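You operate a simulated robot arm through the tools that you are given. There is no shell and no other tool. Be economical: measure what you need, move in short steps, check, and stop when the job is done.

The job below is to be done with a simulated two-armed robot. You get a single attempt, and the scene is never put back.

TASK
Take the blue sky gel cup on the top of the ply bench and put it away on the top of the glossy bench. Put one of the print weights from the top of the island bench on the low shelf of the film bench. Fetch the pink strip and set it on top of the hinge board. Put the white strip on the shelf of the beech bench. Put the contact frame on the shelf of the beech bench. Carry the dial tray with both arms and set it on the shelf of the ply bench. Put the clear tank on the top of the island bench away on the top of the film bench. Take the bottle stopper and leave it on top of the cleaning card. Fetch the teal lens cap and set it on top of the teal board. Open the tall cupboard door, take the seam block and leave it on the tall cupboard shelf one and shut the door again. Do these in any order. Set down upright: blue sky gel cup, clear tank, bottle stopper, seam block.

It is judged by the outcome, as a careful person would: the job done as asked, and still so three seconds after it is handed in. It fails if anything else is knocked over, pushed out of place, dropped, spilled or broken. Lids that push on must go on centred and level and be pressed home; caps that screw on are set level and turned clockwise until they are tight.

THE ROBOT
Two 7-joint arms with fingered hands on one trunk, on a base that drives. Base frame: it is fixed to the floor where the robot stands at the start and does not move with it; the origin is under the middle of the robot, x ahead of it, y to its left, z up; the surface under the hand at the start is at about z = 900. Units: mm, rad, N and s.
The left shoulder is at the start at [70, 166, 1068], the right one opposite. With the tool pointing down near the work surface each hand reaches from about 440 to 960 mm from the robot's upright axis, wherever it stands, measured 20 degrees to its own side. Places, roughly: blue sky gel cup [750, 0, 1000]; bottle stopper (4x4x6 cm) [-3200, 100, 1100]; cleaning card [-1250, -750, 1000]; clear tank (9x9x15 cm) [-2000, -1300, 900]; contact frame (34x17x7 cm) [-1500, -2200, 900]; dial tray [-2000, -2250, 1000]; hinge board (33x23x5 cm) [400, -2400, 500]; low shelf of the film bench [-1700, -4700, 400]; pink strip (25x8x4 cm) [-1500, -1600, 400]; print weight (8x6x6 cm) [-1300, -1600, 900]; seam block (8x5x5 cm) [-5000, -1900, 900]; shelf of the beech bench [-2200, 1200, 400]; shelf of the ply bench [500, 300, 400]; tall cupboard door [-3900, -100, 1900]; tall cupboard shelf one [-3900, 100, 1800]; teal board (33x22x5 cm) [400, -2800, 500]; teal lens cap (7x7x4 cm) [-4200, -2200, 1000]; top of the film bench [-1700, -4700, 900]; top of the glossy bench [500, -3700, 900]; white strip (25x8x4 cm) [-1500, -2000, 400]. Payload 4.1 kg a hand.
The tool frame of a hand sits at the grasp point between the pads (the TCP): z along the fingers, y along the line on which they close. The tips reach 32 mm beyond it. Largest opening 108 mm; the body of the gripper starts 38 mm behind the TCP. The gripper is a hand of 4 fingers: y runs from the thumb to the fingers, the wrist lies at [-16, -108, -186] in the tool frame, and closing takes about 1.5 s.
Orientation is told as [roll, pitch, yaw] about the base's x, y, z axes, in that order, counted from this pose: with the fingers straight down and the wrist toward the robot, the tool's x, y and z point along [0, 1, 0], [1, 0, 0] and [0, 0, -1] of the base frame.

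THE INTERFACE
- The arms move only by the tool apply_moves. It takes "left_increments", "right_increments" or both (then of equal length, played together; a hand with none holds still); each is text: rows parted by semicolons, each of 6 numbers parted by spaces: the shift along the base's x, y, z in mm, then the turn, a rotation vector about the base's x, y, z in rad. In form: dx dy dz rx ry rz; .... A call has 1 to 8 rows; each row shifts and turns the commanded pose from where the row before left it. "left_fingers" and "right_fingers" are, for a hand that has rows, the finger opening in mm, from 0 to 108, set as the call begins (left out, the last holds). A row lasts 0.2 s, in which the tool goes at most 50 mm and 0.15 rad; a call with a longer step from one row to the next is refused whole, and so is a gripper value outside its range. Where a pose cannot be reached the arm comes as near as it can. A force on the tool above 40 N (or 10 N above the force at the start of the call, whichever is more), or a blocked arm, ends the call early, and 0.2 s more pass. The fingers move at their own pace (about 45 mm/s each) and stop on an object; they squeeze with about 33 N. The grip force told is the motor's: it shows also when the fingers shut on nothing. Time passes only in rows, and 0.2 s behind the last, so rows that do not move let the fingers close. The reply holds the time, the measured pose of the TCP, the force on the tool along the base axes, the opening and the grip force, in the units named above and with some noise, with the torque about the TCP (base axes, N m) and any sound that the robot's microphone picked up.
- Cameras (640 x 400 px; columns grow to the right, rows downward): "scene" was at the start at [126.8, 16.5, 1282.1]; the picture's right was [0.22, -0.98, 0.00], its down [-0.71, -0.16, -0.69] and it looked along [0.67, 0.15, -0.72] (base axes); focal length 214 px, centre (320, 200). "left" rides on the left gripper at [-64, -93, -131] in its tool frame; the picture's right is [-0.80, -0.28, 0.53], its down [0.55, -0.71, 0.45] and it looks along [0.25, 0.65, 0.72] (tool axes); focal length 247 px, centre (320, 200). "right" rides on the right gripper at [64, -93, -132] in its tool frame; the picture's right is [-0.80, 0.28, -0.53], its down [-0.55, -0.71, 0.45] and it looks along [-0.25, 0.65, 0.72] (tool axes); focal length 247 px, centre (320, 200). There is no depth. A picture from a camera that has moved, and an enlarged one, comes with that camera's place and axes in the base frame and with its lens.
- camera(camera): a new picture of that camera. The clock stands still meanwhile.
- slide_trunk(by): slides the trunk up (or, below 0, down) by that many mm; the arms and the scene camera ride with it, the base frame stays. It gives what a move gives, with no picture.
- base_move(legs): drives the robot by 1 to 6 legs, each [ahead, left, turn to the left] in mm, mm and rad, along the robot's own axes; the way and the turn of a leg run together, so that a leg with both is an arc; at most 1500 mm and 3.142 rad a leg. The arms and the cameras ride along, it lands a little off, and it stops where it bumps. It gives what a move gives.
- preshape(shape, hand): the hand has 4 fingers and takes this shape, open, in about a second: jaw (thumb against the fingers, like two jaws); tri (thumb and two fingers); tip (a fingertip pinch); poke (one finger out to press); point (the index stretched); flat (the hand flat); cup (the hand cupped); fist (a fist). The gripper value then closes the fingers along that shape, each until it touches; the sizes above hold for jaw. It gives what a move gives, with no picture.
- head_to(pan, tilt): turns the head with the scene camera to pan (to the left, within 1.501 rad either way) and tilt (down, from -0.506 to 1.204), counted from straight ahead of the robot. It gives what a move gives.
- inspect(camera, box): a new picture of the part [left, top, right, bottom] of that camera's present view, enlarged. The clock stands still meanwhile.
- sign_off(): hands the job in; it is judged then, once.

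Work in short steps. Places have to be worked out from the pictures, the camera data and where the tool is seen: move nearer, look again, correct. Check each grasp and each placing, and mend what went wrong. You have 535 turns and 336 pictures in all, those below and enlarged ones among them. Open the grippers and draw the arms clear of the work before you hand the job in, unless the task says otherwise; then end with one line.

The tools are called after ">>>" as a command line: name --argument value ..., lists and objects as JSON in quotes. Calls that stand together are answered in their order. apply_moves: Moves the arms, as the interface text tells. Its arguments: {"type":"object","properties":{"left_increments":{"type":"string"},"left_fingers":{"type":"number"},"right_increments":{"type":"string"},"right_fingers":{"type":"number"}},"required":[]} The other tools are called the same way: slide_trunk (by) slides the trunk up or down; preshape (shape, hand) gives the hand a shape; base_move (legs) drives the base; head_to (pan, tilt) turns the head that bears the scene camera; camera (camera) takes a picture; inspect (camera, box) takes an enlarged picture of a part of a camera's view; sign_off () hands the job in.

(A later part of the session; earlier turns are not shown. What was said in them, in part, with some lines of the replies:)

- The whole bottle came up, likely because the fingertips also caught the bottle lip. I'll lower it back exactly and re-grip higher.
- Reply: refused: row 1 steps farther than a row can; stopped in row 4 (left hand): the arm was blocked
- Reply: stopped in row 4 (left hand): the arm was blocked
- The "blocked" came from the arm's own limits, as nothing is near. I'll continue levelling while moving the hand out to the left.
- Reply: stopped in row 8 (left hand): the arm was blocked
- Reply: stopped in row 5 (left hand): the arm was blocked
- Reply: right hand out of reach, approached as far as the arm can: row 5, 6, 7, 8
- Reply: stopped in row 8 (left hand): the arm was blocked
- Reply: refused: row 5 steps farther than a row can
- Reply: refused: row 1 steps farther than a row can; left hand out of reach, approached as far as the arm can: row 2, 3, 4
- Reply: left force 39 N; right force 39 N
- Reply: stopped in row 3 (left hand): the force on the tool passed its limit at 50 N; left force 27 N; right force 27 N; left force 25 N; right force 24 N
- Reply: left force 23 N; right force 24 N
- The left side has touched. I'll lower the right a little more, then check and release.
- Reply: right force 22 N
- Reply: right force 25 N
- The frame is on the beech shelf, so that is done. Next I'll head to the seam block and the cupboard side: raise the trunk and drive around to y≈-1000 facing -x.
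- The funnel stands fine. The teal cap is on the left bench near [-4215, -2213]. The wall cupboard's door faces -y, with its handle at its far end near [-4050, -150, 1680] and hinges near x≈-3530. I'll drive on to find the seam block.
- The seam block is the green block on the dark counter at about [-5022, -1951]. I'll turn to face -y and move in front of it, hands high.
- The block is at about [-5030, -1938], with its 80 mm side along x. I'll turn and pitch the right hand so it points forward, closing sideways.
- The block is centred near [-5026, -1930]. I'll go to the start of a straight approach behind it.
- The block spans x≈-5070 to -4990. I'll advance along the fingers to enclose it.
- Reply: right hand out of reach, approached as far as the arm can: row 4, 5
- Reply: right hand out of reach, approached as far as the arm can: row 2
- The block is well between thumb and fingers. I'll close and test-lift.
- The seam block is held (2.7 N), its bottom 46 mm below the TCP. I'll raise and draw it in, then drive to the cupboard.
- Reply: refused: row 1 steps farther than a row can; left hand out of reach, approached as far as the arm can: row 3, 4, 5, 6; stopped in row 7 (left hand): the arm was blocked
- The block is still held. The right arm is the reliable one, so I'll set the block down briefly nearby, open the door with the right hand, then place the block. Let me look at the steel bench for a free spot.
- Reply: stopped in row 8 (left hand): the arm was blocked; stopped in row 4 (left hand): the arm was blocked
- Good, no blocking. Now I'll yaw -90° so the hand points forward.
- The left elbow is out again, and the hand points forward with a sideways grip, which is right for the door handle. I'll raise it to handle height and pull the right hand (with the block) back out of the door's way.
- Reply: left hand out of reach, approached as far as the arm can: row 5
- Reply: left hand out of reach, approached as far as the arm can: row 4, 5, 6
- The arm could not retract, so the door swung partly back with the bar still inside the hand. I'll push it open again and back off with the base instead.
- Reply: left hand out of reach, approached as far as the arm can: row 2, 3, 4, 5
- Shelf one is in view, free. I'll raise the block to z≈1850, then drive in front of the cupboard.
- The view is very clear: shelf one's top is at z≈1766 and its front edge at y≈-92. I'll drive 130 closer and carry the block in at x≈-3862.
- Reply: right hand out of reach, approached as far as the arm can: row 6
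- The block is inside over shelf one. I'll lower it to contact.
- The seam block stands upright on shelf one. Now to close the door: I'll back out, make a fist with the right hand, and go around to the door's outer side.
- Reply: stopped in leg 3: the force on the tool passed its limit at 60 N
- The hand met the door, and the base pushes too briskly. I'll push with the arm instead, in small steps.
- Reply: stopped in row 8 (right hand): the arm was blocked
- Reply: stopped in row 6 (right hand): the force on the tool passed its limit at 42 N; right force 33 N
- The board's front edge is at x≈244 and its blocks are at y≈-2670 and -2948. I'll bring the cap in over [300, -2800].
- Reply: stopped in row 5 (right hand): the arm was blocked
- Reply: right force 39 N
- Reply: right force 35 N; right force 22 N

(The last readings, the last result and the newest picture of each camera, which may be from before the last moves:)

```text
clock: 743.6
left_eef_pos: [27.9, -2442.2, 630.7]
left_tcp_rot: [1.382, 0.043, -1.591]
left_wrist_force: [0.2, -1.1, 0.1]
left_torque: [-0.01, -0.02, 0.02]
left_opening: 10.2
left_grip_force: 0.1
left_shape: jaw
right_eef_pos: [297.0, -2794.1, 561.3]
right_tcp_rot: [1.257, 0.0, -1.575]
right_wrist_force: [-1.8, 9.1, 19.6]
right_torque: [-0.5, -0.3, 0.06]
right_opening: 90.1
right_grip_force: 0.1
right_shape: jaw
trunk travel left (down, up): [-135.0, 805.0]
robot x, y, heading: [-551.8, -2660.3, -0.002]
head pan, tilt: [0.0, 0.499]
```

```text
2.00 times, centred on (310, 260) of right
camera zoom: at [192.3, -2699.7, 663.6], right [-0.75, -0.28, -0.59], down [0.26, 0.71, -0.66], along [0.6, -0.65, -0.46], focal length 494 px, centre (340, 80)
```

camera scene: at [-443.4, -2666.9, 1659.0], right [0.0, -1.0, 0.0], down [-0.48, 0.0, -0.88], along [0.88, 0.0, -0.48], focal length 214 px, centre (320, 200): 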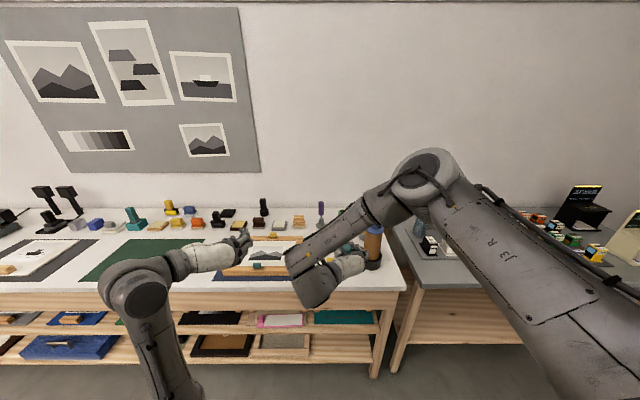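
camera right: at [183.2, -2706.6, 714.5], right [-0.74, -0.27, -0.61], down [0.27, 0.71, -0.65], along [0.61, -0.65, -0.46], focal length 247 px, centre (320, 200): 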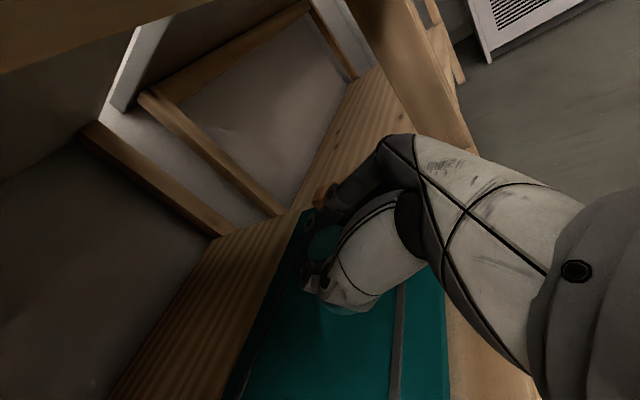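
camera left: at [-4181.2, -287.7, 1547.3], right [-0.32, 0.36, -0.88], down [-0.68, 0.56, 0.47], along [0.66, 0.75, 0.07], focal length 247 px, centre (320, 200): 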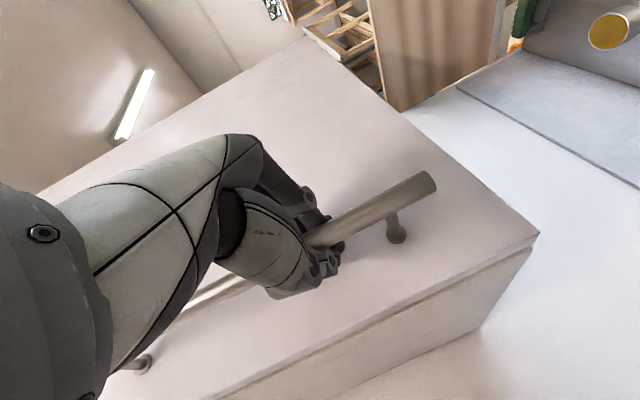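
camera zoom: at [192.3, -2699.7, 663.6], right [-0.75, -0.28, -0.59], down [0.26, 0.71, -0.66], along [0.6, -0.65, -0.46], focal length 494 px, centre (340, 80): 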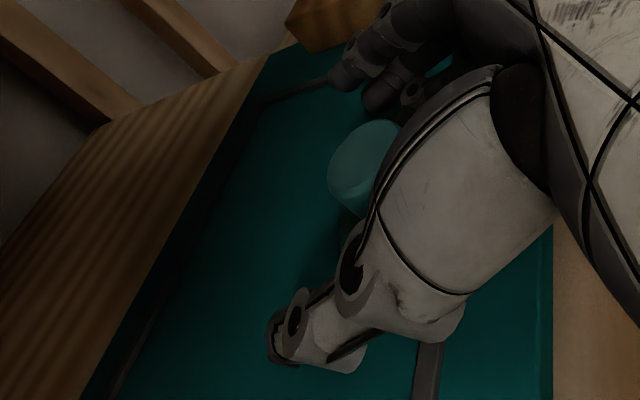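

The cap is released and sits on the board. I'll lift slightly and withdraw.

>>> apply_moves --right_increments "0 0 4 0 0 0;-4 0 4 0 0 0;-15 0 6 0 0 0;-30 0 8 0 0 0;-40 0 5 0 0 0;-45 0 0 0 0 0;-45 0 0 0 0 0;-40 0 0 0 0 0"

>>> base_move --legs '[[-250, 0, 0]]'

>>> apply_moves --right_increments "0 -40 -20 0 0 0;0 -40 -20 0 0 0;0 -40 -20 0 0 0;0 -40 -10 0 0 0"

>>> inspect --camera "scene" --box '[250, 120, 450, 230]'

```text
clock: 745.4
left_eef_pos: [29.9, -2442.9, 628.9]
left_tcp_rot: [1.381, 0.046, -1.59]
left_wrist_force: [-0.1, -0.7, -0.4]
left_torque: [-0.01, 0.01, -0.01]
left_opening: 9.8
left_grip_force: 0.0
left_shape: jaw
right_eef_pos: [80.8, -2796.1, 585.8]
right_tcp_rot: [1.254, 0.001, -1.574]
right_wrist_force: [0.5, 0.3, 1.5]
right_torque: [-0.02, -0.03, 0.03]
right_opening: 89.7
right_grip_force: 0.0
right_shape: jaw
trunk travel left (down, up): [-135.0, 805.0]
robot x, y, heading: [-552.0, -2663.1, 0.0]
head pan, tilt: [0.0, 0.499]
```

```text
clock: 747.2
left_eef_pos: [-220.9, -2442.1, 629.1]
left_tcp_rot: [1.379, 0.044, -1.591]
left_wrist_force: [-0.7, 0.7, 0.0]
left_torque: [0.0, -0.03, -0.02]
left_opening: 10.3
left_grip_force: 0.0
left_shape: jaw
right_eef_pos: [-168.8, -2794.7, 585.0]
right_tcp_rot: [1.257, 0.001, -1.573]
right_wrist_force: [0.2, -0.1, 0.3]
right_torque: [0.01, 0.01, 0.01]
right_opening: 89.9
right_grip_force: 0.1
right_shape: jaw
trunk travel left (down, up): [-135.0, 805.0]
robot x, y, heading: [-805.5, -2663.2, -0.004]
head pan, tilt: [0.0, 0.499]
```

```text
clock: 748.2
left_eef_pos: [-221.8, -2441.7, 629.0]
left_tcp_rot: [1.38, 0.047, -1.588]
left_wrist_force: [0.6, 0.0, 0.3]
left_torque: [-0.03, 0.0, -0.01]
left_opening: 10.0
left_grip_force: 0.1
left_shape: jaw
right_eef_pos: [-168.8, -2953.9, 514.0]
right_tcp_rot: [1.256, 0.002, -1.572]
right_wrist_force: [-0.5, 0.5, 0.3]
right_torque: [0.03, -0.01, -0.01]
right_opening: 89.9
right_grip_force: 0.0
right_shape: jaw
trunk travel left (down, up): [-135.0, 805.0]
robot x, y, heading: [-804.4, -2660.3, 0.002]
head pan, tilt: [0.0, 0.499]
```

```text
3.20 times, centred on (350, 175) of scene
camera zoom: at [-663.9, -2663.9, 869.0], right [0.0, -1.0, 0.0], down [-0.48, 0.0, -0.88], along [0.88, 0.0, -0.48], focal length 686 px, centre (224, 280)
```

zoom: 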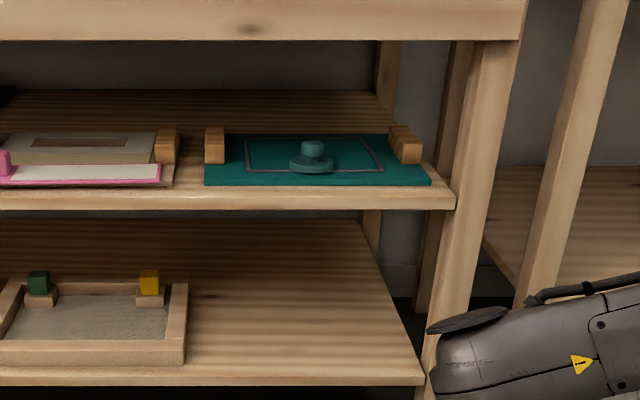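

The lens cap sits on the teal board, so that is done. The last job is the dial tray. I'll un-pitch both hands to point down, keeping the sideways closing, to grip the tray's end walls.

>>> apply_moves --left_increments "0 0 10 0 0.145 0;0 0 10 0 0.145 0;0 0 10 0 0.145 0;0 0 10 0 0.145 0;0 0 10 0 0.145 0;0 0 0 0 0.145 0;0 0 0 0 0.145 0;0 0 0 0 0.145 0" --right_increments "0 20 10 0 0.14 0;0 20 10 0 0.14 0;0 20 10 0 0.14 0;0 20 10 0 0.14 0;0 20 10 0 0.14 0;0 20 10 0 0.14 0;0 20 10 0 0.14 0;0 0 0 0 0.14 0"

>>> apply_moves --left_increments "0 0 0 0 0.11 0;0 0 0 0 0.11 0;0 0 0 0 0 0" --right_increments "0 0 0 0 0.13 0;0 0 0 0 0 0;0 0 0 0 0 0"

>>> slide_trunk --by 400

>>> slide_trunk --by 250

>>> base_move --legs '[[0, -350, 0], [0, 0, 1.571], [0, 1106, 0]]'

>>> camera --camera "scene"

```text
clock: 750.0
left_eef_pos: [-221.9, -2441.7, 677.8]
left_tcp_rot: [0.219, 0.001, -1.621]
left_wrist_force: [0.2, 0.1, 0.4]
left_torque: [-0.03, -0.03, 0.02]
left_opening: 10.1
left_grip_force: 0.1
left_shape: jaw
right_eef_pos: [-167.9, -2813.8, 585.2]
right_tcp_rot: [0.132, -0.002, -1.572]
right_wrist_force: [-0.6, -0.1, -0.4]
right_torque: [-0.03, 0.0, 0.01]
right_opening: 90.0
right_grip_force: 0.1
right_shape: jaw
trunk travel left (down, up): [-135.0, 805.0]
robot x, y, heading: [-804.8, -2667.5, -0.004]
head pan, tilt: [0.0, 0.499]
```

```text
clock: 750.9
left_eef_pos: [-222.2, -2441.5, 678.7]
left_tcp_rot: [-0.003, -0.01, -1.621]
left_wrist_force: [0.9, 0.9, 0.2]
left_torque: [0.02, -0.01, 0.0]
left_opening: 10.1
left_grip_force: 0.1
left_shape: jaw
right_eef_pos: [-168.8, -2812.6, 585.8]
right_tcp_rot: [0.003, -0.001, -1.572]
right_wrist_force: [-0.1, 0.5, 0.3]
right_torque: [-0.02, -0.02, -0.01]
right_opening: 89.6
right_grip_force: 0.2
right_shape: jaw
trunk travel left (down, up): [-135.0, 805.0]
robot x, y, heading: [-805.4, -2664.9, -0.002]
head pan, tilt: [0.0, 0.499]
```

```text
clock: 754.7
left_eef_pos: [-221.6, -2441.3, 1078.4]
left_tcp_rot: [-0.002, -0.01, -1.621]
left_wrist_force: [-0.1, 0.2, 0.6]
left_torque: [0.0, -0.01, 0.02]
left_opening: 10.3
left_grip_force: 0.0
left_shape: jaw
right_eef_pos: [-168.9, -2813.5, 984.9]
right_tcp_rot: [0.005, -0.003, -1.573]
right_wrist_force: [0.1, -0.4, -0.8]
right_torque: [-0.01, 0.0, -0.01]
right_opening: 90.1
right_grip_force: 0.1
right_shape: jaw
trunk travel left (down, up): [-535.0, 405.0]
robot x, y, heading: [-797.7, -2665.9, -0.002]
head pan, tilt: [0.0, 0.499]
```

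```text
clock: 757.3
left_eef_pos: [-220.8, -2440.8, 1328.6]
left_tcp_rot: [0.0, -0.011, -1.62]
left_wrist_force: [0.0, 0.3, -0.4]
left_torque: [0.0, 0.01, -0.01]
left_opening: 10.0
left_grip_force: 0.0
left_shape: jaw
right_eef_pos: [-168.7, -2814.3, 1235.0]
right_tcp_rot: [0.007, -0.002, -1.574]
right_wrist_force: [-0.2, 0.5, -0.6]
right_torque: [-0.02, -0.02, 0.04]
right_opening: 89.9
right_grip_force: 0.1
right_shape: jaw
trunk travel left (down, up): [-785.0, 155.0]
robot x, y, heading: [-804.2, -2663.5, 0.004]
head pan, tilt: [0.0, 0.499]
```

```text
clock: 768.6
left_eef_pos: [-2127.3, -2428.4, 1328.1]
left_tcp_rot: [0.0, -0.009, -0.047]
left_wrist_force: [-0.6, -0.7, -0.3]
left_torque: [-0.03, 0.02, 0.02]
left_opening: 10.1
left_grip_force: 0.1
left_shape: jaw
right_eef_pos: [-1756.3, -2374.0, 1235.1]
right_tcp_rot: [0.004, 0.0, -0.003]
right_wrist_force: [0.6, -0.5, -0.2]
right_torque: [0.02, -0.02, -0.02]
right_opening: 90.1
right_grip_force: 0.0
right_shape: jaw
trunk travel left (down, up): [-785.0, 155.0]
robot x, y, heading: [-1909.2, -3010.5, 1.571]
head pan, tilt: [0.0, 0.499]
```

```text
63 pictures are left
camera scene: at [-1907.8, -2869.0, 1518.9], right [1.0, 0.0, 0.0], down [0.0, -0.48, -0.88], along [0.0, 0.88, -0.48], focal length 214 px, centre (320, 200)
```

scene: 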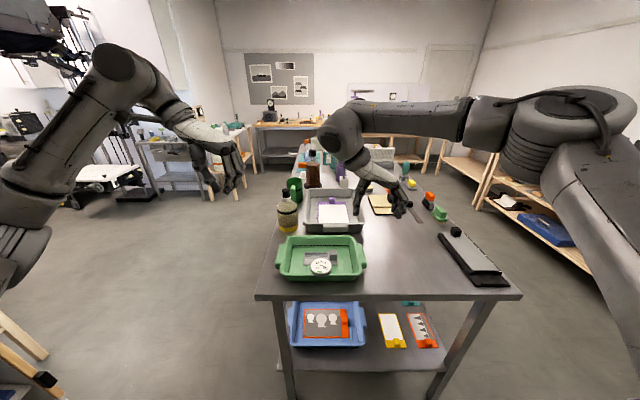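

The dial tray is straight ahead, with its tabs at the left and right ends. I'll zoom in to measure.

>>> inspect --camera "scene" --box '[250, 210, 400, 300]'

```text
4.27 times, centred on (325, 255) of scene
camera zoom: at [-1907.8, -2869.0, 1518.9], right [1.0, 0.0, 0.0], down [0.0, -0.48, -0.88], along [0.0, 0.88, -0.48], focal length 915 px, centre (299, -35)
```

zoom: 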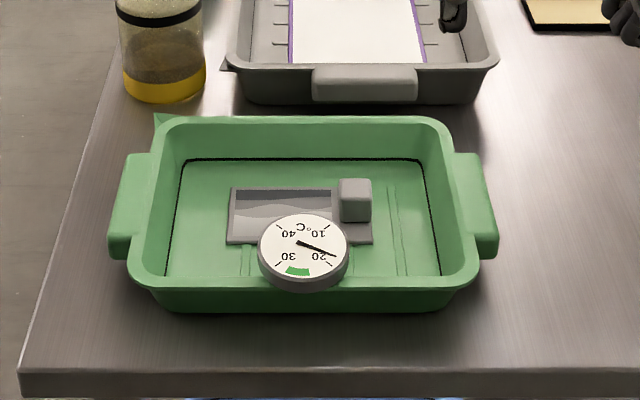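

The rim is at z≈943. The tab-plus-wall grips are about 60 mm wide, centred near x=-2046 (left) and x=-1760 (right), y≈-2238. I'll bring both hands above them.

>>> apply_moves --left_increments "13 31 -30 0 0 0.047;13 31 -30 0 0 0;13 32 -30 0 0 0;14 32 -30 0 0 0;14 32 -30 0 0 0;14 32 -30 0 0 0;0 0 -40 0 0 0;0 0 -30 0 0 0" --right_increments "0 22 -20 0 0 0;0 23 -20 0 0 0;0 23 -20 0 0 0;0 23 -20 0 0 0;0 23 -20 0 0 0;-4 22 -20 0 0 0;0 0 -20 0 0 0;0 0 -15 0 0 0" --left_fingers 98 --right_fingers 98

>>> camera --camera "left"

>>> camera --camera "right"

```text
clock: 770.4
left_eef_pos: [-2047.6, -2237.1, 1078.2]
left_tcp_rot: [-0.001, -0.011, 0.001]
left_wrist_force: [0.3, 0.2, -0.1]
left_torque: [-0.01, 0.0, -0.03]
left_opening: 97.6
left_grip_force: 0.0
left_shape: jaw
right_eef_pos: [-1760.8, -2238.5, 1078.5]
right_tcp_rot: [0.004, -0.003, -0.002]
right_wrist_force: [-0.9, -0.2, 0.1]
right_torque: [-0.01, 0.0, -0.01]
right_opening: 97.6
right_grip_force: 0.1
right_shape: jaw
trunk travel left (down, up): [-785.0, 155.0]
robot x, y, heading: [-1904.9, -3010.7, 1.573]
head pan, tilt: [0.0, 0.499]
```

```text
61 pictures are left
camera left: at [-2142.0, -2301.6, 1208.6], right [-0.28, -0.8, -0.53], down [-0.7, 0.55, -0.45], along [0.66, 0.25, -0.71], focal length 247 px, centre (320, 200)
```

left: 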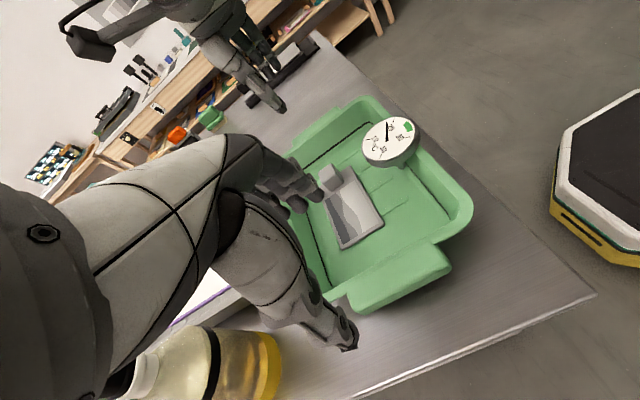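

```text
60 pictures are left
camera right: at [-1854.0, -2173.3, 1210.6], right [0.28, -0.8, 0.53], down [-0.71, -0.55, -0.45], along [0.65, -0.25, -0.72], focal length 247 px, centre (320, 200)
```

right: 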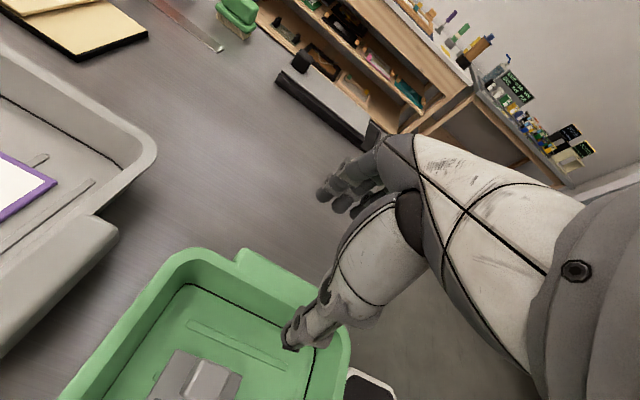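

Both hands need to go about 19 mm toward -y. I'll correct and descend to just above the rim.

>>> apply_moves --left_increments "3 -10 -30 0 0 0;2 -9 -30 0 0 0;0 0 -28 0 0 0" --right_increments "-3 -9 -30 0 0 0;0 -9 -30 0 0 0;0 0 -28 0 0 0"

>>> camera --camera "left"

>>> camera --camera "right"

```text
clock: 771.2
left_eef_pos: [-2041.7, -2256.6, 989.8]
left_tcp_rot: [-0.001, -0.011, -0.001]
left_wrist_force: [-0.2, -0.7, -0.3]
left_torque: [-0.01, 0.0, 0.02]
left_opening: 97.9
left_grip_force: 0.0
left_shape: jaw
right_eef_pos: [-1763.2, -2256.8, 989.8]
right_tcp_rot: [0.003, -0.002, 0.0]
right_wrist_force: [0.2, -0.5, 0.7]
right_torque: [-0.03, -0.01, 0.01]
right_opening: 98.0
right_grip_force: 0.0
right_shape: jaw
trunk travel left (down, up): [-785.0, 155.0]
robot x, y, heading: [-1908.3, -3010.5, 1.569]
head pan, tilt: [0.0, 0.499]
```

```text
59 pictures are left
camera left: at [-2136.1, -2320.2, 1120.9], right [-0.28, -0.8, -0.53], down [-0.7, 0.55, -0.46], along [0.66, 0.25, -0.71], focal length 247 px, centre (320, 200)
```

left: 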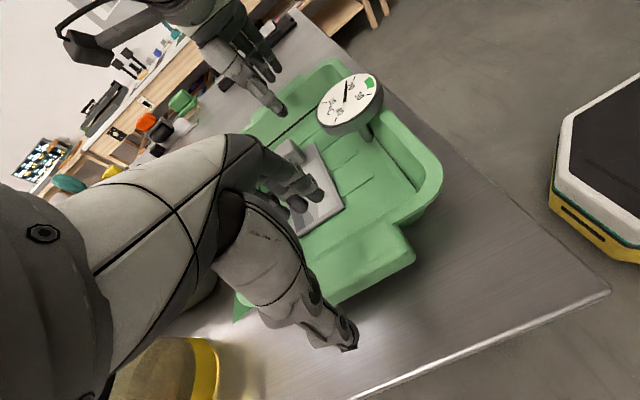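

```text
58 pictures are left
camera right: at [-1856.0, -2191.2, 1122.0], right [0.28, -0.8, 0.53], down [-0.71, -0.55, -0.45], along [0.65, -0.25, -0.72], focal length 247 px, centre (320, 200)
```

right: 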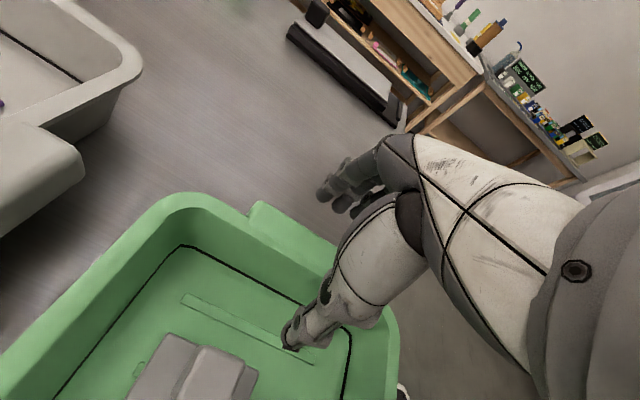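

Refined centres: left x≈-2048, right x≈-1752. I'll shift and lower the fingers around the walls.

>>> apply_moves --left_increments "-6 0 -15 0 0 0;0 0 -15 0 0 0;0 0 -8 0 0 0;0 0 -4 0 0 0" --right_increments "11 0 -15 0 0 0;0 0 -15 0 0 0;0 0 -8 0 0 0;0 0 -4 0 0 0"

>>> camera --camera "scene"

```text
clock: 772.2
left_eef_pos: [-2046.8, -2255.7, 947.1]
left_tcp_rot: [-0.001, -0.008, -0.001]
left_wrist_force: [0.3, 0.3, 0.6]
left_torque: [-0.01, 0.01, -0.01]
left_opening: 97.8
left_grip_force: 0.1
left_shape: jaw
right_eef_pos: [-1752.5, -2256.0, 948.8]
right_tcp_rot: [0.004, -0.001, -0.001]
right_wrist_force: [-0.6, 0.6, -0.6]
right_torque: [0.02, 0.0, 0.0]
right_opening: 97.9
right_grip_force: 0.0
right_shape: jaw
trunk travel left (down, up): [-785.0, 155.0]
robot x, y, heading: [-1905.8, -3012.4, 1.572]
head pan, tilt: [0.0, 0.499]
```

```text
57 pictures are left
camera scene: at [-1908.0, -2868.6, 1518.9], right [1.0, 0.0, 0.0], down [0.0, -0.48, -0.88], along [0.0, 0.88, -0.48], focal length 214 px, centre (320, 200)
```

scene: 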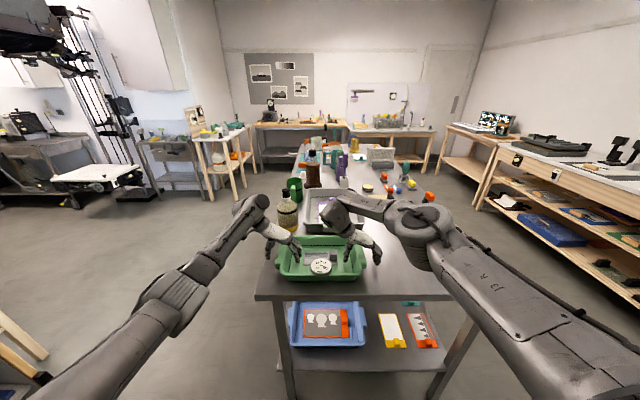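

No contact forces; the fingers straddle the end walls. I'll close both together.

>>> apply_moves --left_increments "0 0 0 0 0 0;0 0 0 0 0 0;0 0 0 0 0 0;0 0 0 0 0 0;0 0 0 0 0 0;0 0 0 0 0 0;0 0 0 0 0 0" --right_increments "0 0 0 0 0 0;0 0 0 0 0 0;0 0 0 0 0 0;0 0 0 0 0 0;0 0 0 0 0 0;0 0 0 0 0 0;0 0 0 0 0 0" --left_fingers 10 --right_fingers 10

>>> apply_moves --left_increments "0 0 5 0 0 0;0 0 8 0 0 0;0 0 10 0 0 0" --right_increments "0 0 5 0 0 0;0 0 8 0 0 0;0 0 10 0 0 0"

>>> inspect --camera "scene" --box '[240, 190, 400, 300]'

```text
clock: 773.8
left_eef_pos: [-2048.2, -2257.0, 948.4]
left_tcp_rot: [-0.001, -0.011, 0.0]
left_wrist_force: [3.5, 0.7, 1.1]
left_torque: [0.01, -0.24, 0.01]
left_opening: 36.6
left_grip_force: 32.8
left_shape: jaw
right_eef_pos: [-1753.8, -2256.8, 949.7]
right_tcp_rot: [0.007, -0.001, -0.001]
right_wrist_force: [-4.2, 0.8, 1.6]
right_torque: [0.0, 0.29, 0.04]
right_opening: 35.4
right_grip_force: 32.8
right_shape: jaw
trunk travel left (down, up): [-785.0, 155.0]
robot x, y, heading: [-1906.1, -3010.4, 1.569]
head pan, tilt: [0.0, 0.499]
```

```text
clock: 774.6
left_eef_pos: [-2047.8, -2256.4, 971.6]
left_tcp_rot: [0.0, -0.01, 0.001]
left_wrist_force: [7.0, -0.3, -1.5]
left_torque: [0.0, -0.29, -0.1]
left_opening: 36.4
left_grip_force: 33.2
left_shape: jaw
right_eef_pos: [-1752.2, -2257.9, 973.2]
right_tcp_rot: [0.004, 0.0, -0.002]
right_wrist_force: [-7.1, 0.8, -1.1]
right_torque: [0.02, 0.32, 0.04]
right_opening: 35.2
right_grip_force: 33.4
right_shape: jaw
trunk travel left (down, up): [-785.0, 155.0]
robot x, y, heading: [-1907.6, -3011.5, 1.574]
head pan, tilt: [0.0, 0.499]
```

```text
3.64 times, centred on (320, 245) of scene
camera zoom: at [-1908.1, -2868.7, 1518.9], right [1.0, 0.0, 0.0], down [0.0, -0.48, -0.88], along [0.0, 0.88, -0.48], focal length 780 px, centre (320, 36)
```

zoom: 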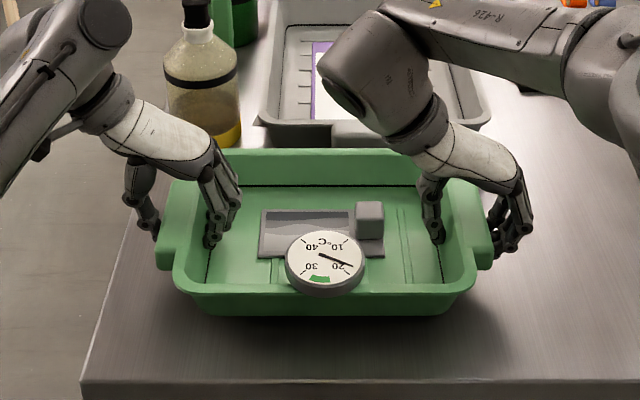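

The tray is up, level, held by both hands. I'll raise it 150 mm, easing the sideways tension.

>>> apply_moves --left_increments "1 0 30 0 0 0;0 0 40 0 0 0;0 0 40 0 0 0;0 0 40 0 0 0" --right_increments "-1 0 30 0 0 0;0 0 40 0 0 0;0 0 40 0 0 0;0 0 40 0 0 0"

>>> base_move --legs '[[-100, 0, 0], [0, -1200, 0], [0, 0, -1.571]]'

>>> camera --camera "scene"

```text
clock: 775.6
left_eef_pos: [-2047.3, -2258.7, 1120.8]
left_tcp_rot: [0.002, -0.009, 0.001]
left_wrist_force: [-2.1, 1.0, -0.6]
left_torque: [0.0, -0.14, -0.1]
left_opening: 35.9
left_grip_force: 32.9
left_shape: jaw
right_eef_pos: [-1751.5, -2260.6, 1122.5]
right_tcp_rot: [0.005, -0.002, -0.001]
right_wrist_force: [2.0, 0.3, -1.6]
right_torque: [0.02, 0.05, 0.03]
right_opening: 35.2
right_grip_force: 32.9
right_shape: jaw
trunk travel left (down, up): [-785.0, 155.0]
robot x, y, heading: [-1908.2, -3006.4, 1.565]
head pan, tilt: [0.0, 0.499]
```

```text
clock: 786.3
left_eef_pos: [54.5, -2979.7, 1119.6]
left_tcp_rot: [0.0, -0.01, -1.585]
left_wrist_force: [0.2, 3.0, -1.5]
left_torque: [0.01, 0.01, -0.04]
left_opening: 36.3
left_grip_force: 32.4
left_shape: jaw
right_eef_pos: [49.1, -3272.7, 1122.3]
right_tcp_rot: [0.004, -0.002, -1.589]
right_wrist_force: [-0.5, -2.7, -1.6]
right_torque: [-0.06, 0.0, 0.03]
right_opening: 35.0
right_grip_force: 33.6
right_shape: jaw
trunk travel left (down, up): [-785.0, 155.0]
robot x, y, heading: [-703.9, -3108.8, -0.016]
head pan, tilt: [0.0, 0.499]
```

```text
55 pictures are left
camera scene: at [-560.7, -3111.8, 1518.9], right [-0.02, -1.0, 0.0], down [-0.48, 0.01, -0.88], along [0.88, -0.02, -0.48], focal length 214 px, centre (320, 200)
```

scene: 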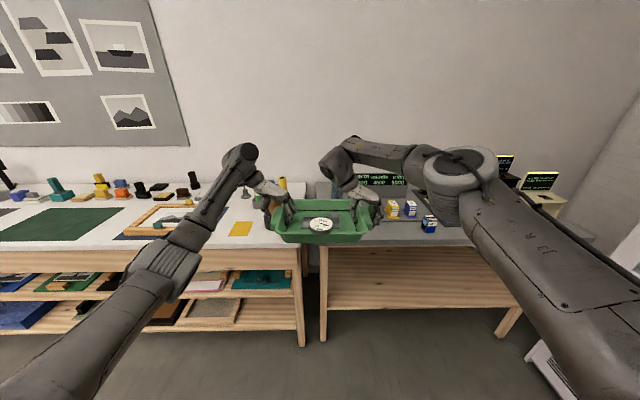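

Tray steady. I'll square up, back off a bit and strafe up the aisle to the ply bench.

>>> base_move --legs '[[-60, 0, 0.016], [0, 1500, 0], [0, 1500, 0], [0, 420, 0]]'

>>> camera --camera "scene"

```text
clock: 803.5
left_eef_pos: [1.8, 452.9, 1121.1]
left_tcp_rot: [0.0, -0.009, -1.57]
left_wrist_force: [0.9, 3.2, -1.1]
left_torque: [-0.08, 0.05, -0.08]
left_opening: 36.0
left_grip_force: 33.1
left_shape: jaw
right_eef_pos: [0.1, 158.6, 1122.6]
right_tcp_rot: [0.003, -0.002, -1.574]
right_wrist_force: [-0.5, -3.8, -1.5]
right_torque: [0.02, -0.02, 0.02]
right_opening: 34.7
right_grip_force: 33.3
right_shape: jaw
trunk travel left (down, up): [-785.0, 155.0]
robot x, y, heading: [-751.8, 313.5, 0.003]
head pan, tilt: [0.0, 0.499]
```

```text
54 pictures are left
camera scene: at [-612.0, 309.5, 1518.9], right [0.0, -1.0, 0.0], down [-0.48, 0.0, -0.88], along [0.88, 0.0, -0.48], focal length 214 px, centre (320, 200)
```

scene: 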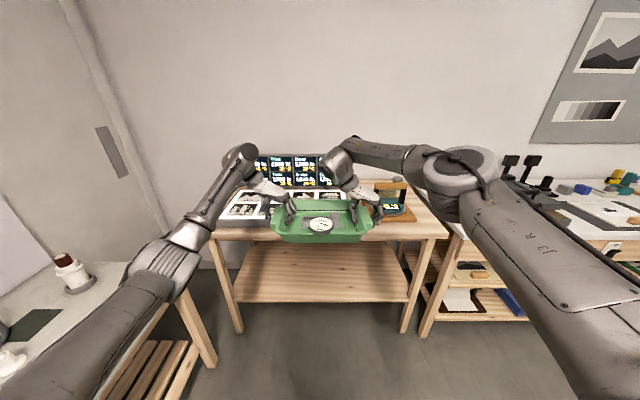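

The ply bench's lower shelf is empty and wide. I'll lower the trunk and look again before driving in.

>>> slide_trunk --by -400

>>> slide_trunk --by -240

>>> camera --camera "scene"

```text
clock: 807.4
left_eef_pos: [0.6, 452.4, 720.0]
left_tcp_rot: [-0.002, -0.009, -1.571]
left_wrist_force: [0.0, 3.7, -1.1]
left_torque: [-0.12, -0.01, -0.03]
left_opening: 36.0
left_grip_force: 32.7
left_shape: jaw
right_eef_pos: [-1.2, 159.9, 723.4]
right_tcp_rot: [0.006, -0.001, -1.573]
right_wrist_force: [0.2, -2.7, -1.3]
right_torque: [0.06, -0.03, 0.05]
right_opening: 35.0
right_grip_force: 32.8
right_shape: jaw
trunk travel left (down, up): [-385.0, 555.0]
robot x, y, heading: [-750.7, 313.9, -0.002]
head pan, tilt: [0.0, 0.499]
```

```text
clock: 809.9
left_eef_pos: [1.1, 452.5, 480.6]
left_tcp_rot: [0.0, -0.01, -1.572]
left_wrist_force: [-0.4, 2.8, -1.9]
left_torque: [-0.12, 0.0, -0.04]
left_opening: 36.0
left_grip_force: 33.6
left_shape: jaw
right_eef_pos: [0.3, 159.4, 482.3]
right_tcp_rot: [0.004, -0.001, -1.573]
right_wrist_force: [-0.6, -2.1, -2.2]
right_torque: [0.01, 0.03, 0.09]
right_opening: 35.0
right_grip_force: 32.8
right_shape: jaw
trunk travel left (down, up): [-145.0, 795.0]
robot x, y, heading: [-753.4, 308.4, -0.001]
head pan, tilt: [0.0, 0.499]
```

```text
53 pictures are left
camera scene: at [-612.5, 310.3, 879.0], right [0.0, -1.0, 0.0], down [-0.48, 0.0, -0.88], along [0.88, 0.0, -0.48], focal length 214 px, centre (320, 200)
```

scene: 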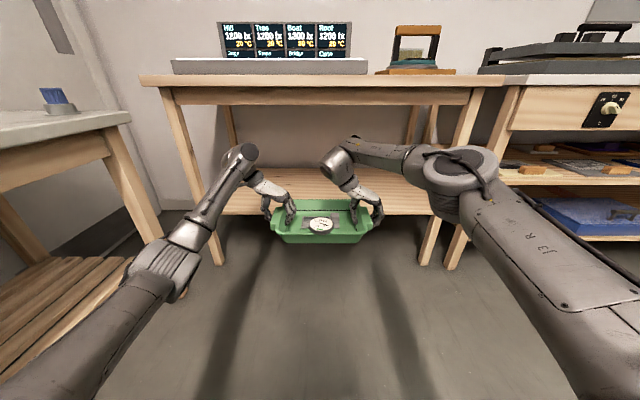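

The opening is clear (apron bottom at z≈809, shelf at z≈345). I'll drive in 375.

>>> base_move --legs '[[250, 0, 0]]'

>>> base_move --legs '[[125, 0, 0]]'

>>> camera --camera "scene"

```text
clock: 811.7
left_eef_pos: [252.5, 451.2, 480.0]
left_tcp_rot: [0.0, -0.01, -1.57]
left_wrist_force: [-0.7, 2.3, -0.7]
left_torque: [-0.09, 0.0, -0.02]
left_opening: 36.0
left_grip_force: 33.4
left_shape: jaw
right_eef_pos: [251.1, 158.7, 482.1]
right_tcp_rot: [0.003, -0.001, -1.575]
right_wrist_force: [-0.1, -2.9, -2.1]
right_torque: [0.03, 0.02, 0.06]
right_opening: 34.9
right_grip_force: 32.2
right_shape: jaw
trunk travel left (down, up): [-145.0, 795.0]
robot x, y, heading: [-496.7, 311.7, -0.006]
head pan, tilt: [0.0, 0.499]
```

```text
clock: 813.0
left_eef_pos: [377.1, 452.1, 480.5]
left_tcp_rot: [0.001, -0.009, -1.57]
left_wrist_force: [1.1, 1.0, -0.2]
left_torque: [-0.11, 0.04, -0.09]
left_opening: 36.1
left_grip_force: 32.9
left_shape: jaw
right_eef_pos: [377.8, 158.8, 481.4]
right_tcp_rot: [0.003, -0.002, -1.573]
right_wrist_force: [1.7, -1.3, -1.5]
right_torque: [0.05, 0.02, 0.0]
right_opening: 34.9
right_grip_force: 33.4
right_shape: jaw
trunk travel left (down, up): [-145.0, 795.0]
robot x, y, heading: [-373.0, 311.7, -0.004]
head pan, tilt: [0.0, 0.499]
```

```text
52 pictures are left
camera scene: at [-235.3, 309.7, 878.8], right [0.0, -1.0, 0.0], down [-0.48, 0.0, -0.88], along [0.88, 0.0, -0.48], focal length 214 px, centre (320, 200)
```

scene: 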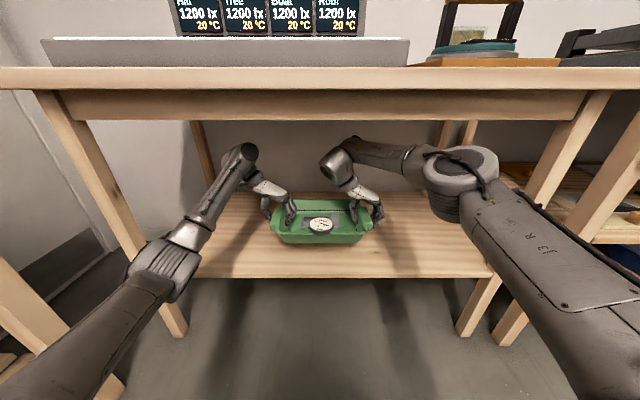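

The tray is above the shelf with its front about 32 mm inside the edge. I'll go 50 mm further and lower it with both arms.

>>> base_move --legs '[[50, 0, 0]]'

>>> apply_moves --left_increments "0 0 -20 0 0 0;0 0 -20 0 0 0;0 0 -15 0 0 0;0 0 -10 0 0 0;0 0 -6 0 0 0;0 0 -4 0 0 0" --right_increments "0 0 -20 0 0 0;0 0 -20 0 0 0;0 0 -15 0 0 0;0 0 -10 0 0 0;0 0 -6 0 0 0;0 0 -5 0 0 0"

```text
clock: 813.9
left_eef_pos: [426.7, 451.9, 480.2]
left_tcp_rot: [-0.001, -0.008, -1.571]
left_wrist_force: [1.0, 0.4, -1.2]
left_torque: [-0.11, 0.01, -0.04]
left_opening: 35.8
left_grip_force: 33.5
left_shape: jaw
right_eef_pos: [427.4, 159.0, 481.5]
right_tcp_rot: [0.004, -0.002, -1.572]
right_wrist_force: [0.1, 0.1, -1.9]
right_torque: [0.11, 0.01, 0.0]
right_opening: 35.0
right_grip_force: 33.0
right_shape: jaw
trunk travel left (down, up): [-145.0, 795.0]
robot x, y, heading: [-327.7, 310.7, -0.006]
head pan, tilt: [0.0, 0.499]
```

```text
clock: 815.3
left_eef_pos: [427.7, 452.0, 403.8]
left_tcp_rot: [-0.001, -0.012, -1.57]
left_wrist_force: [-0.1, -2.1, -1.4]
left_torque: [-0.17, 0.02, -0.07]
left_opening: 35.5
left_grip_force: 32.8
left_shape: jaw
right_eef_pos: [427.3, 157.8, 405.6]
right_tcp_rot: [0.004, -0.003, -1.572]
right_wrist_force: [1.2, 3.2, -0.7]
right_torque: [0.24, 0.01, 0.0]
right_opening: 34.8
right_grip_force: 33.1
right_shape: jaw
trunk travel left (down, up): [-145.0, 795.0]
robot x, y, heading: [-324.2, 313.4, 0.005]
head pan, tilt: [0.0, 0.499]
```

>>> apply_moves --left_increments "0 0 -3 0 0 0;0 0 -3 0 0 0;0 0 -2 0 0 0;0 0 -2 0 0 0" --right_increments "0 0 -4 0 0 0;0 0 -3 0 0 0;0 0 -2 0 0 0;0 0 -2 0 0 0"

>>> inspect --camera "scene" --box '[230, 120, 420, 270]'

```text
clock: 816.3
left_eef_pos: [427.8, 452.2, 398.6]
left_tcp_rot: [0.004, -0.009, -1.571]
left_wrist_force: [1.6, -0.9, 6.9]
left_torque: [-0.24, -0.06, -0.05]
left_opening: 35.9
left_grip_force: 32.9
left_shape: jaw
right_eef_pos: [425.9, 158.7, 399.0]
right_tcp_rot: [0.009, -0.004, -1.571]
right_wrist_force: [3.0, 2.8, 18.5]
right_torque: [0.37, -0.01, 0.02]
right_opening: 35.8
right_grip_force: 32.9
right_shape: jaw
trunk travel left (down, up): [-145.0, 795.0]
robot x, y, heading: [-323.0, 314.6, -0.004]
head pan, tilt: [0.0, 0.499]
```

```text
2.67 times, centred on (325, 195) of scene
camera zoom: at [-187.9, 309.9, 879.8], right [0.0, -1.0, 0.0], down [-0.48, 0.0, -0.88], along [0.88, 0.0, -0.48], focal length 572 px, centre (307, 213)
```

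zoom: 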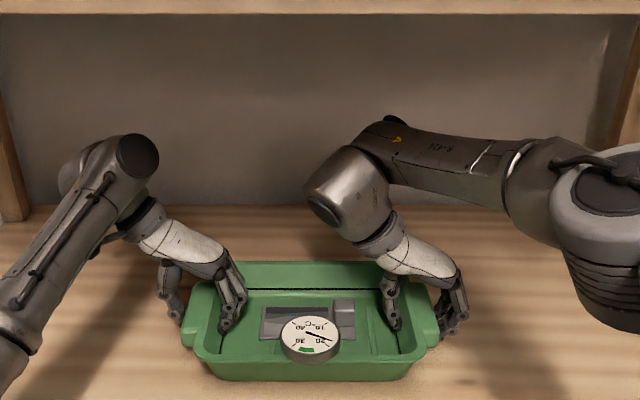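

The tray rests on the shelf. I'll open both hands, rise, then back out.

>>> apply_moves --left_increments "0 0 0.5 0 0 0;0 0 0 0 0 0;0 0 0 0 0 0;0 0 0 0 0 0;0 0 0 0 0 0" --right_increments "0 0 1 0 0 0;0 0 0 0 0 0;0 0 0 0 0 0;0 0 0 0 0 0;0 0 0 0 0 0" --left_fingers 95 --right_fingers 95

>>> apply_moves --left_increments "0 0 10 0 0 0;0 0 25 0 0 0;0 0 35 0 0 0;0 0 30 0 0 0" --right_increments "0 0 10 0 0 0;0 0 25 0 0 0;0 0 35 0 0 0;0 0 30 0 0 0"

>>> base_move --legs '[[-450, 0, 0]]'

>>> camera --camera "scene"

```text
clock: 817.5
left_eef_pos: [425.9, 452.4, 396.7]
left_tcp_rot: [0.0, -0.009, -1.571]
left_wrist_force: [-0.4, 1.0, 0.4]
left_torque: [-0.01, -0.02, 0.02]
left_opening: 94.9
left_grip_force: 0.1
left_shape: jaw
right_eef_pos: [426.1, 157.7, 396.4]
right_tcp_rot: [0.006, -0.002, -1.572]
right_wrist_force: [0.4, 0.2, -0.6]
right_torque: [0.0, 0.01, 0.0]
right_opening: 94.8
right_grip_force: 0.0
right_shape: jaw
trunk travel left (down, up): [-145.0, 795.0]
robot x, y, heading: [-325.7, 309.6, 0.001]
head pan, tilt: [0.0, 0.499]
```

```text
clock: 818.5
left_eef_pos: [427.5, 451.7, 496.2]
left_tcp_rot: [0.0, -0.01, -1.571]
left_wrist_force: [0.4, 0.3, -0.2]
left_torque: [0.01, 0.01, -0.02]
left_opening: 94.5
left_grip_force: 0.0
left_shape: jaw
right_eef_pos: [425.7, 158.2, 497.0]
right_tcp_rot: [0.006, -0.005, -1.574]
right_wrist_force: [0.0, -0.6, 0.8]
right_torque: [0.02, 0.02, 0.02]
right_opening: 95.0
right_grip_force: 0.1
right_shape: jaw
trunk travel left (down, up): [-145.0, 795.0]
robot x, y, heading: [-325.9, 311.5, -0.002]
head pan, tilt: [0.0, 0.499]
```

```text
clock: 821.2
left_eef_pos: [-26.4, 452.6, 497.2]
left_tcp_rot: [0.0, -0.009, -1.57]
left_wrist_force: [0.2, 0.0, 0.5]
left_torque: [-0.01, 0.03, -0.01]
left_opening: 94.9
left_grip_force: 0.1
left_shape: jaw
right_eef_pos: [-28.2, 158.5, 495.5]
right_tcp_rot: [0.004, -0.001, -1.572]
right_wrist_force: [-0.2, -0.9, -0.8]
right_torque: [-0.01, 0.03, 0.01]
right_opening: 94.8
right_grip_force: 0.1
right_shape: jaw
trunk travel left (down, up): [-145.0, 795.0]
robot x, y, heading: [-779.0, 309.4, 0.003]
head pan, tilt: [0.0, 0.499]
```

```text
50 pictures are left
camera scene: at [-639.4, 310.1, 879.0], right [0.0, -1.0, 0.0], down [-0.48, 0.0, -0.88], along [0.88, 0.0, -0.48], focal length 214 px, centre (320, 200)
```

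scene: 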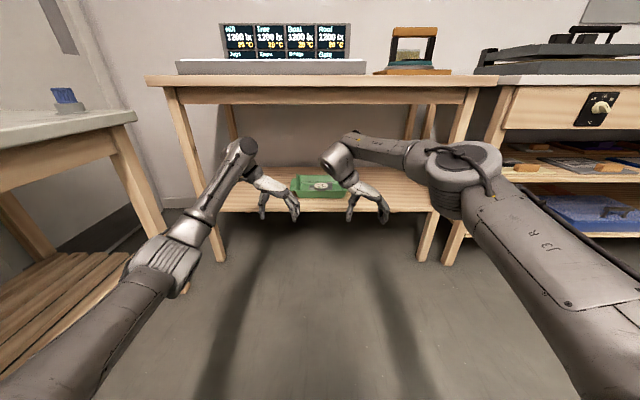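

The tray is on the ply shelf. As a final check, I'll turn around and look along the passage at the cupboard, the bottle, the frame and the stopper.

>>> base_move --legs '[[0, -150, 0], [0, 0, -1.571], [0, 0, -1.571]]'

>>> slide_trunk --by 400

>>> slide_trunk --by 350

>>> head_to --pan 0.0 --tilt 0.3

>>> camera --camera "scene"

```text
clock: 827.9
left_eef_pos: [-960.8, -582.7, 495.4]
left_tcp_rot: [0.0, -0.01, 2.715]
left_wrist_force: [-0.1, 0.9, -0.3]
left_torque: [0.05, -0.02, -0.01]
left_opening: 95.0
left_grip_force: 0.1
left_shape: jaw
right_eef_pos: [-1213.2, -461.5, 495.9]
right_tcp_rot: [-0.006, 0.018, 2.732]
right_wrist_force: [14.4, 1.6, -3.3]
right_torque: [-0.14, -0.01, -0.5]
right_opening: 91.8
right_grip_force: 0.1
right_shape: jaw
trunk travel left (down, up): [-145.0, 795.0]
robot x, y, heading: [-782.9, 160.6, -2.0]
head pan, tilt: [0.0, 0.499]
stopped in leg 3: the force on the tool passed its limit at 65 N (the readings are from after the stop); the commanded pose is now the measured one
```

```text
clock: 830.4
left_eef_pos: [-962.5, -581.9, 779.9]
left_tcp_rot: [0.0, -0.011, 2.713]
left_wrist_force: [0.3, -0.1, 0.3]
left_torque: [0.02, 0.02, -0.02]
left_opening: 95.2
left_grip_force: 0.0
left_shape: jaw
right_eef_pos: [-1211.6, -462.3, 773.5]
right_tcp_rot: [-0.013, 0.015, 2.736]
right_wrist_force: [10.2, 0.5, -2.9]
right_torque: [-0.07, 0.21, -0.33]
right_opening: 93.0
right_grip_force: 0.0
right_shape: jaw
trunk travel left (down, up): [-428.0, 512.0]
robot x, y, heading: [-776.2, 159.7, -1.995]
head pan, tilt: [0.0, 0.499]
stopped: the force on the tool passed its limit at 54 N (the readings are from after the stop); the commanded pose is now the measured one
```

```text
clock: 830.9
left_eef_pos: [-961.9, -583.0, 786.4]
left_tcp_rot: [0.0, -0.011, 2.714]
left_wrist_force: [-0.6, 0.4, 0.4]
left_torque: [-0.01, 0.04, -0.02]
left_opening: 94.9
left_grip_force: 0.2
left_shape: jaw
right_eef_pos: [-1210.2, -460.3, 776.1]
right_tcp_rot: [-0.024, 0.017, 2.739]
right_wrist_force: [5.6, -1.3, -6.7]
right_torque: [0.09, 0.13, -0.05]
right_opening: 94.1
right_grip_force: 0.0
right_shape: jaw
trunk travel left (down, up): [-435.0, 505.0]
robot x, y, heading: [-779.1, 160.0, -1.999]
head pan, tilt: [0.0, 0.499]
stopped: the force on the tool passed its limit at 48 N (the readings are from after the stop); the commanded pose is now the measured one
```

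```text
clock: 831.7
left_eef_pos: [-962.0, -583.6, 785.5]
left_tcp_rot: [0.0, -0.008, 2.714]
left_wrist_force: [0.3, -0.5, -0.6]
left_torque: [0.0, -0.01, 0.03]
left_opening: 94.9
left_grip_force: 0.1
left_shape: jaw
right_eef_pos: [-1208.8, -460.5, 776.5]
right_tcp_rot: [-0.022, 0.015, 2.737]
right_wrist_force: [11.9, 2.2, -10.1]
right_torque: [-0.21, 0.58, -0.11]
right_opening: 94.4
right_grip_force: 0.0
right_shape: jaw
trunk travel left (down, up): [-435.0, 505.0]
robot x, y, heading: [-780.1, 163.3, -1.998]
head pan, tilt: [0.0, 0.3]
```

```text
49 pictures are left
camera scene: at [-838.7, 28.6, 1187.5], right [-0.91, 0.41, 0.0], down [0.12, 0.27, -0.95], along [-0.4, -0.87, -0.3], focal length 214 px, centre (320, 200)
```

scene: 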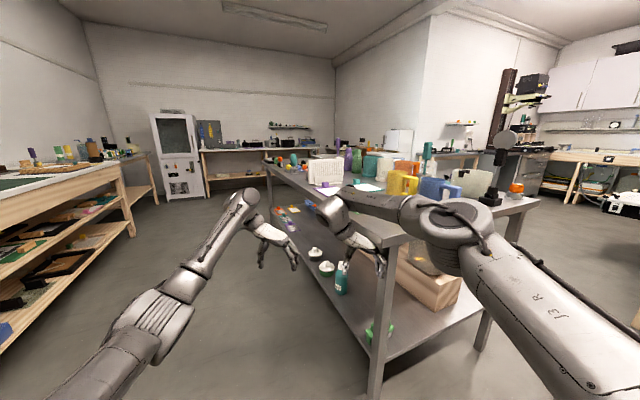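

The right arm bumped the island's corner. I'll lower the trunk a little first, then rotate away.

>>> slide_trunk --by -120

>>> base_move --legs '[[0, 0, 0.43], [-60, 0, 0]]'

>>> camera --camera "scene"

```text
clock: 833.2
left_eef_pos: [-961.6, -583.4, 667.6]
left_tcp_rot: [0.0, -0.01, 2.713]
left_wrist_force: [0.4, -0.2, -0.1]
left_torque: [0.0, 0.01, 0.03]
left_opening: 94.7
left_grip_force: 0.1
left_shape: jaw
right_eef_pos: [-1210.8, -459.6, 657.7]
right_tcp_rot: [-0.018, 0.016, 2.737]
right_wrist_force: [9.3, 0.8, 0.3]
right_torque: [-0.01, 0.17, -0.29]
right_opening: 93.8
right_grip_force: 0.1
right_shape: jaw
trunk travel left (down, up): [-315.0, 625.0]
robot x, y, heading: [-776.1, 161.2, -2.001]
head pan, tilt: [0.0, 0.3]
```

```text
clock: 835.4
left_eef_pos: [-636.7, -531.2, 667.2]
left_tcp_rot: [0.002, -0.008, -3.14]
left_wrist_force: [-0.4, -0.3, 0.5]
left_torque: [0.01, 0.02, 0.02]
left_opening: 94.9
left_grip_force: 0.1
left_shape: jaw
right_eef_pos: [-914.4, -522.9, 657.8]
right_tcp_rot: [-0.019, 0.016, -3.117]
right_wrist_force: [-0.6, 0.2, -0.1]
right_torque: [-0.03, 0.01, 0.0]
right_opening: 94.7
right_grip_force: 0.1
right_shape: jaw
trunk travel left (down, up): [-315.0, 625.0]
robot x, y, heading: [-777.9, 219.3, -1.573]
head pan, tilt: [0.0, 0.3]
```

```text
48 pictures are left
camera scene: at [-780.0, 77.5, 1067.9], right [-1.0, 0.0, 0.0], down [0.0, 0.29, -0.96], along [0.0, -0.96, -0.29], focal length 214 px, centre (320, 200)
```

scene: 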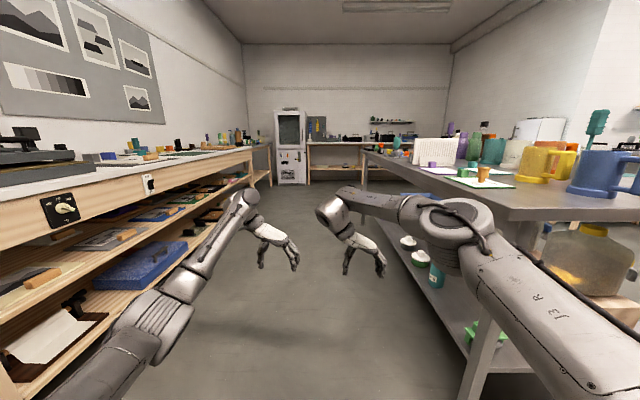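

The stopper still stands and nothing fell. I'll zoom in on the island's near end to be sure.

>>> inspect --camera "scene" --box '[360, 110, 640, 300]'

>>> slide_trunk --by 400

>>> slide_trunk --by 200

>>> head_to --pan -0.75 --tilt 0.45

>>> camera --camera "scene"

```text
2.11 times, centred on (500, 205) of scene
camera zoom: at [-780.0, 77.5, 1067.9], right [-1.0, 0.0, 0.0], down [0.0, 0.29, -0.96], along [0.0, -0.96, -0.29], focal length 452 px, centre (-59, 190)
```

zoom: 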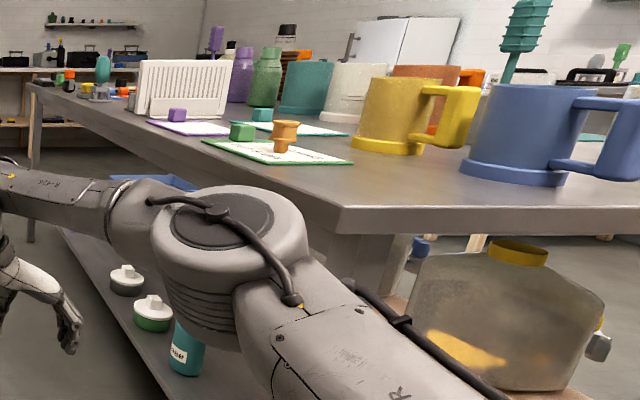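

```text
clock: 839.2
left_eef_pos: [-635.7, -532.1, 1066.9]
left_tcp_rot: [-0.001, -0.009, -3.14]
left_wrist_force: [-0.2, 0.3, 1.0]
left_torque: [-0.05, 0.01, 0.01]
left_opening: 95.0
left_grip_force: 0.1
left_shape: jaw
right_eef_pos: [-913.3, -524.1, 1057.2]
right_tcp_rot: [-0.02, 0.015, -3.118]
right_wrist_force: [-0.2, 0.6, -0.3]
right_torque: [0.01, 0.02, -0.02]
right_opening: 95.0
right_grip_force: 0.1
right_shape: jaw
trunk travel left (down, up): [-715.0, 225.0]
robot x, y, heading: [-776.7, 222.3, -1.568]
head pan, tilt: [0.0, 0.3]
```

```text
clock: 841.4
left_eef_pos: [-635.4, -532.1, 1266.6]
left_tcp_rot: [-0.002, -0.009, -3.138]
left_wrist_force: [-0.2, 0.5, -0.1]
left_torque: [0.0, 0.01, 0.0]
left_opening: 94.8
left_grip_force: 0.1
left_shape: jaw
right_eef_pos: [-913.4, -524.4, 1257.2]
right_tcp_rot: [-0.021, 0.015, -3.117]
right_wrist_force: [0.0, 0.8, 0.5]
right_torque: [-0.03, -0.04, -0.03]
right_opening: 94.8
right_grip_force: 0.0
right_shape: jaw
trunk travel left (down, up): [-915.0, 25.0]
robot x, y, heading: [-777.3, 223.0, -1.569]
head pan, tilt: [0.0, 0.3]
```

```text
clock: 842.5
left_eef_pos: [-636.5, -531.9, 1266.9]
left_tcp_rot: [0.0, -0.008, -3.139]
left_wrist_force: [-0.5, 0.4, -0.5]
left_torque: [0.03, 0.03, 0.02]
left_opening: 95.1
left_grip_force: 0.0
left_shape: jaw
right_eef_pos: [-913.2, -524.1, 1257.0]
right_tcp_rot: [-0.02, 0.018, -3.116]
right_wrist_force: [0.4, 0.0, 0.3]
right_torque: [0.04, 0.01, -0.02]
right_opening: 94.8
right_grip_force: 0.1
right_shape: jaw
trunk travel left (down, up): [-915.0, 25.0]
robot x, y, heading: [-777.9, 222.5, -1.566]
head pan, tilt: [-0.75, 0.45]
```

```text
46 pictures are left
camera scene: at [-842.6, 102.3, 1653.8], right [-0.73, 0.68, 0.0], down [0.3, 0.32, -0.9], along [-0.61, -0.66, -0.44], focal length 214 px, centre (320, 200)
```

scene: 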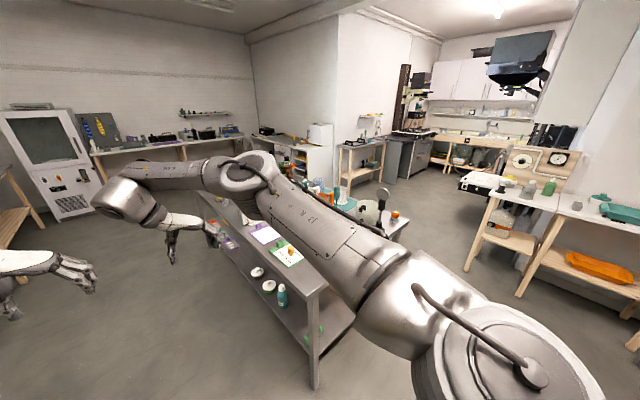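

Island items are all fine. One zoom on the cupboard and the bottle bench.

>>> inspect --camera "scene" --box '[450, 0, 640, 240]'

```text
1.67 times, centred on (545, 120) of scene
camera zoom: at [-842.6, 102.3, 1653.8], right [-0.73, 0.68, 0.0], down [0.3, 0.32, -0.9], along [-0.61, -0.66, -0.44], focal length 358 px, centre (-55, 333)
```

zoom: 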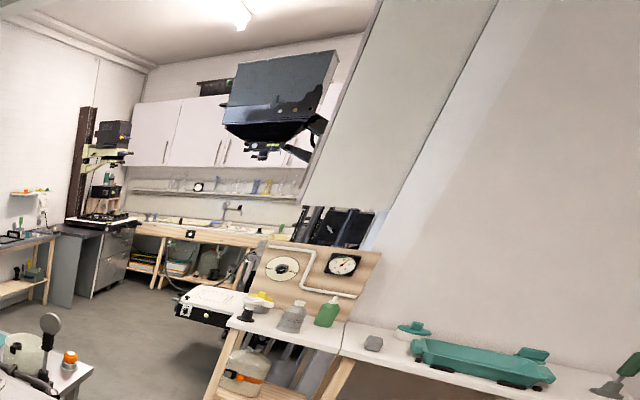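

The cupboard is shut and every placed item stands as intended. The grippers are open and the arms are clear in the aisle, so I'll hand the job in.

>>> sign_off

```text
The job is handed in.
```

All ten jobs are done and handed in; every placing was checked by camera, and the cup, tank, stopper and seam block stand upright. During my final turn the right arm bumped the island's corner and pushed up against its top. A check right after showed nothing fallen and the stopper still standing.
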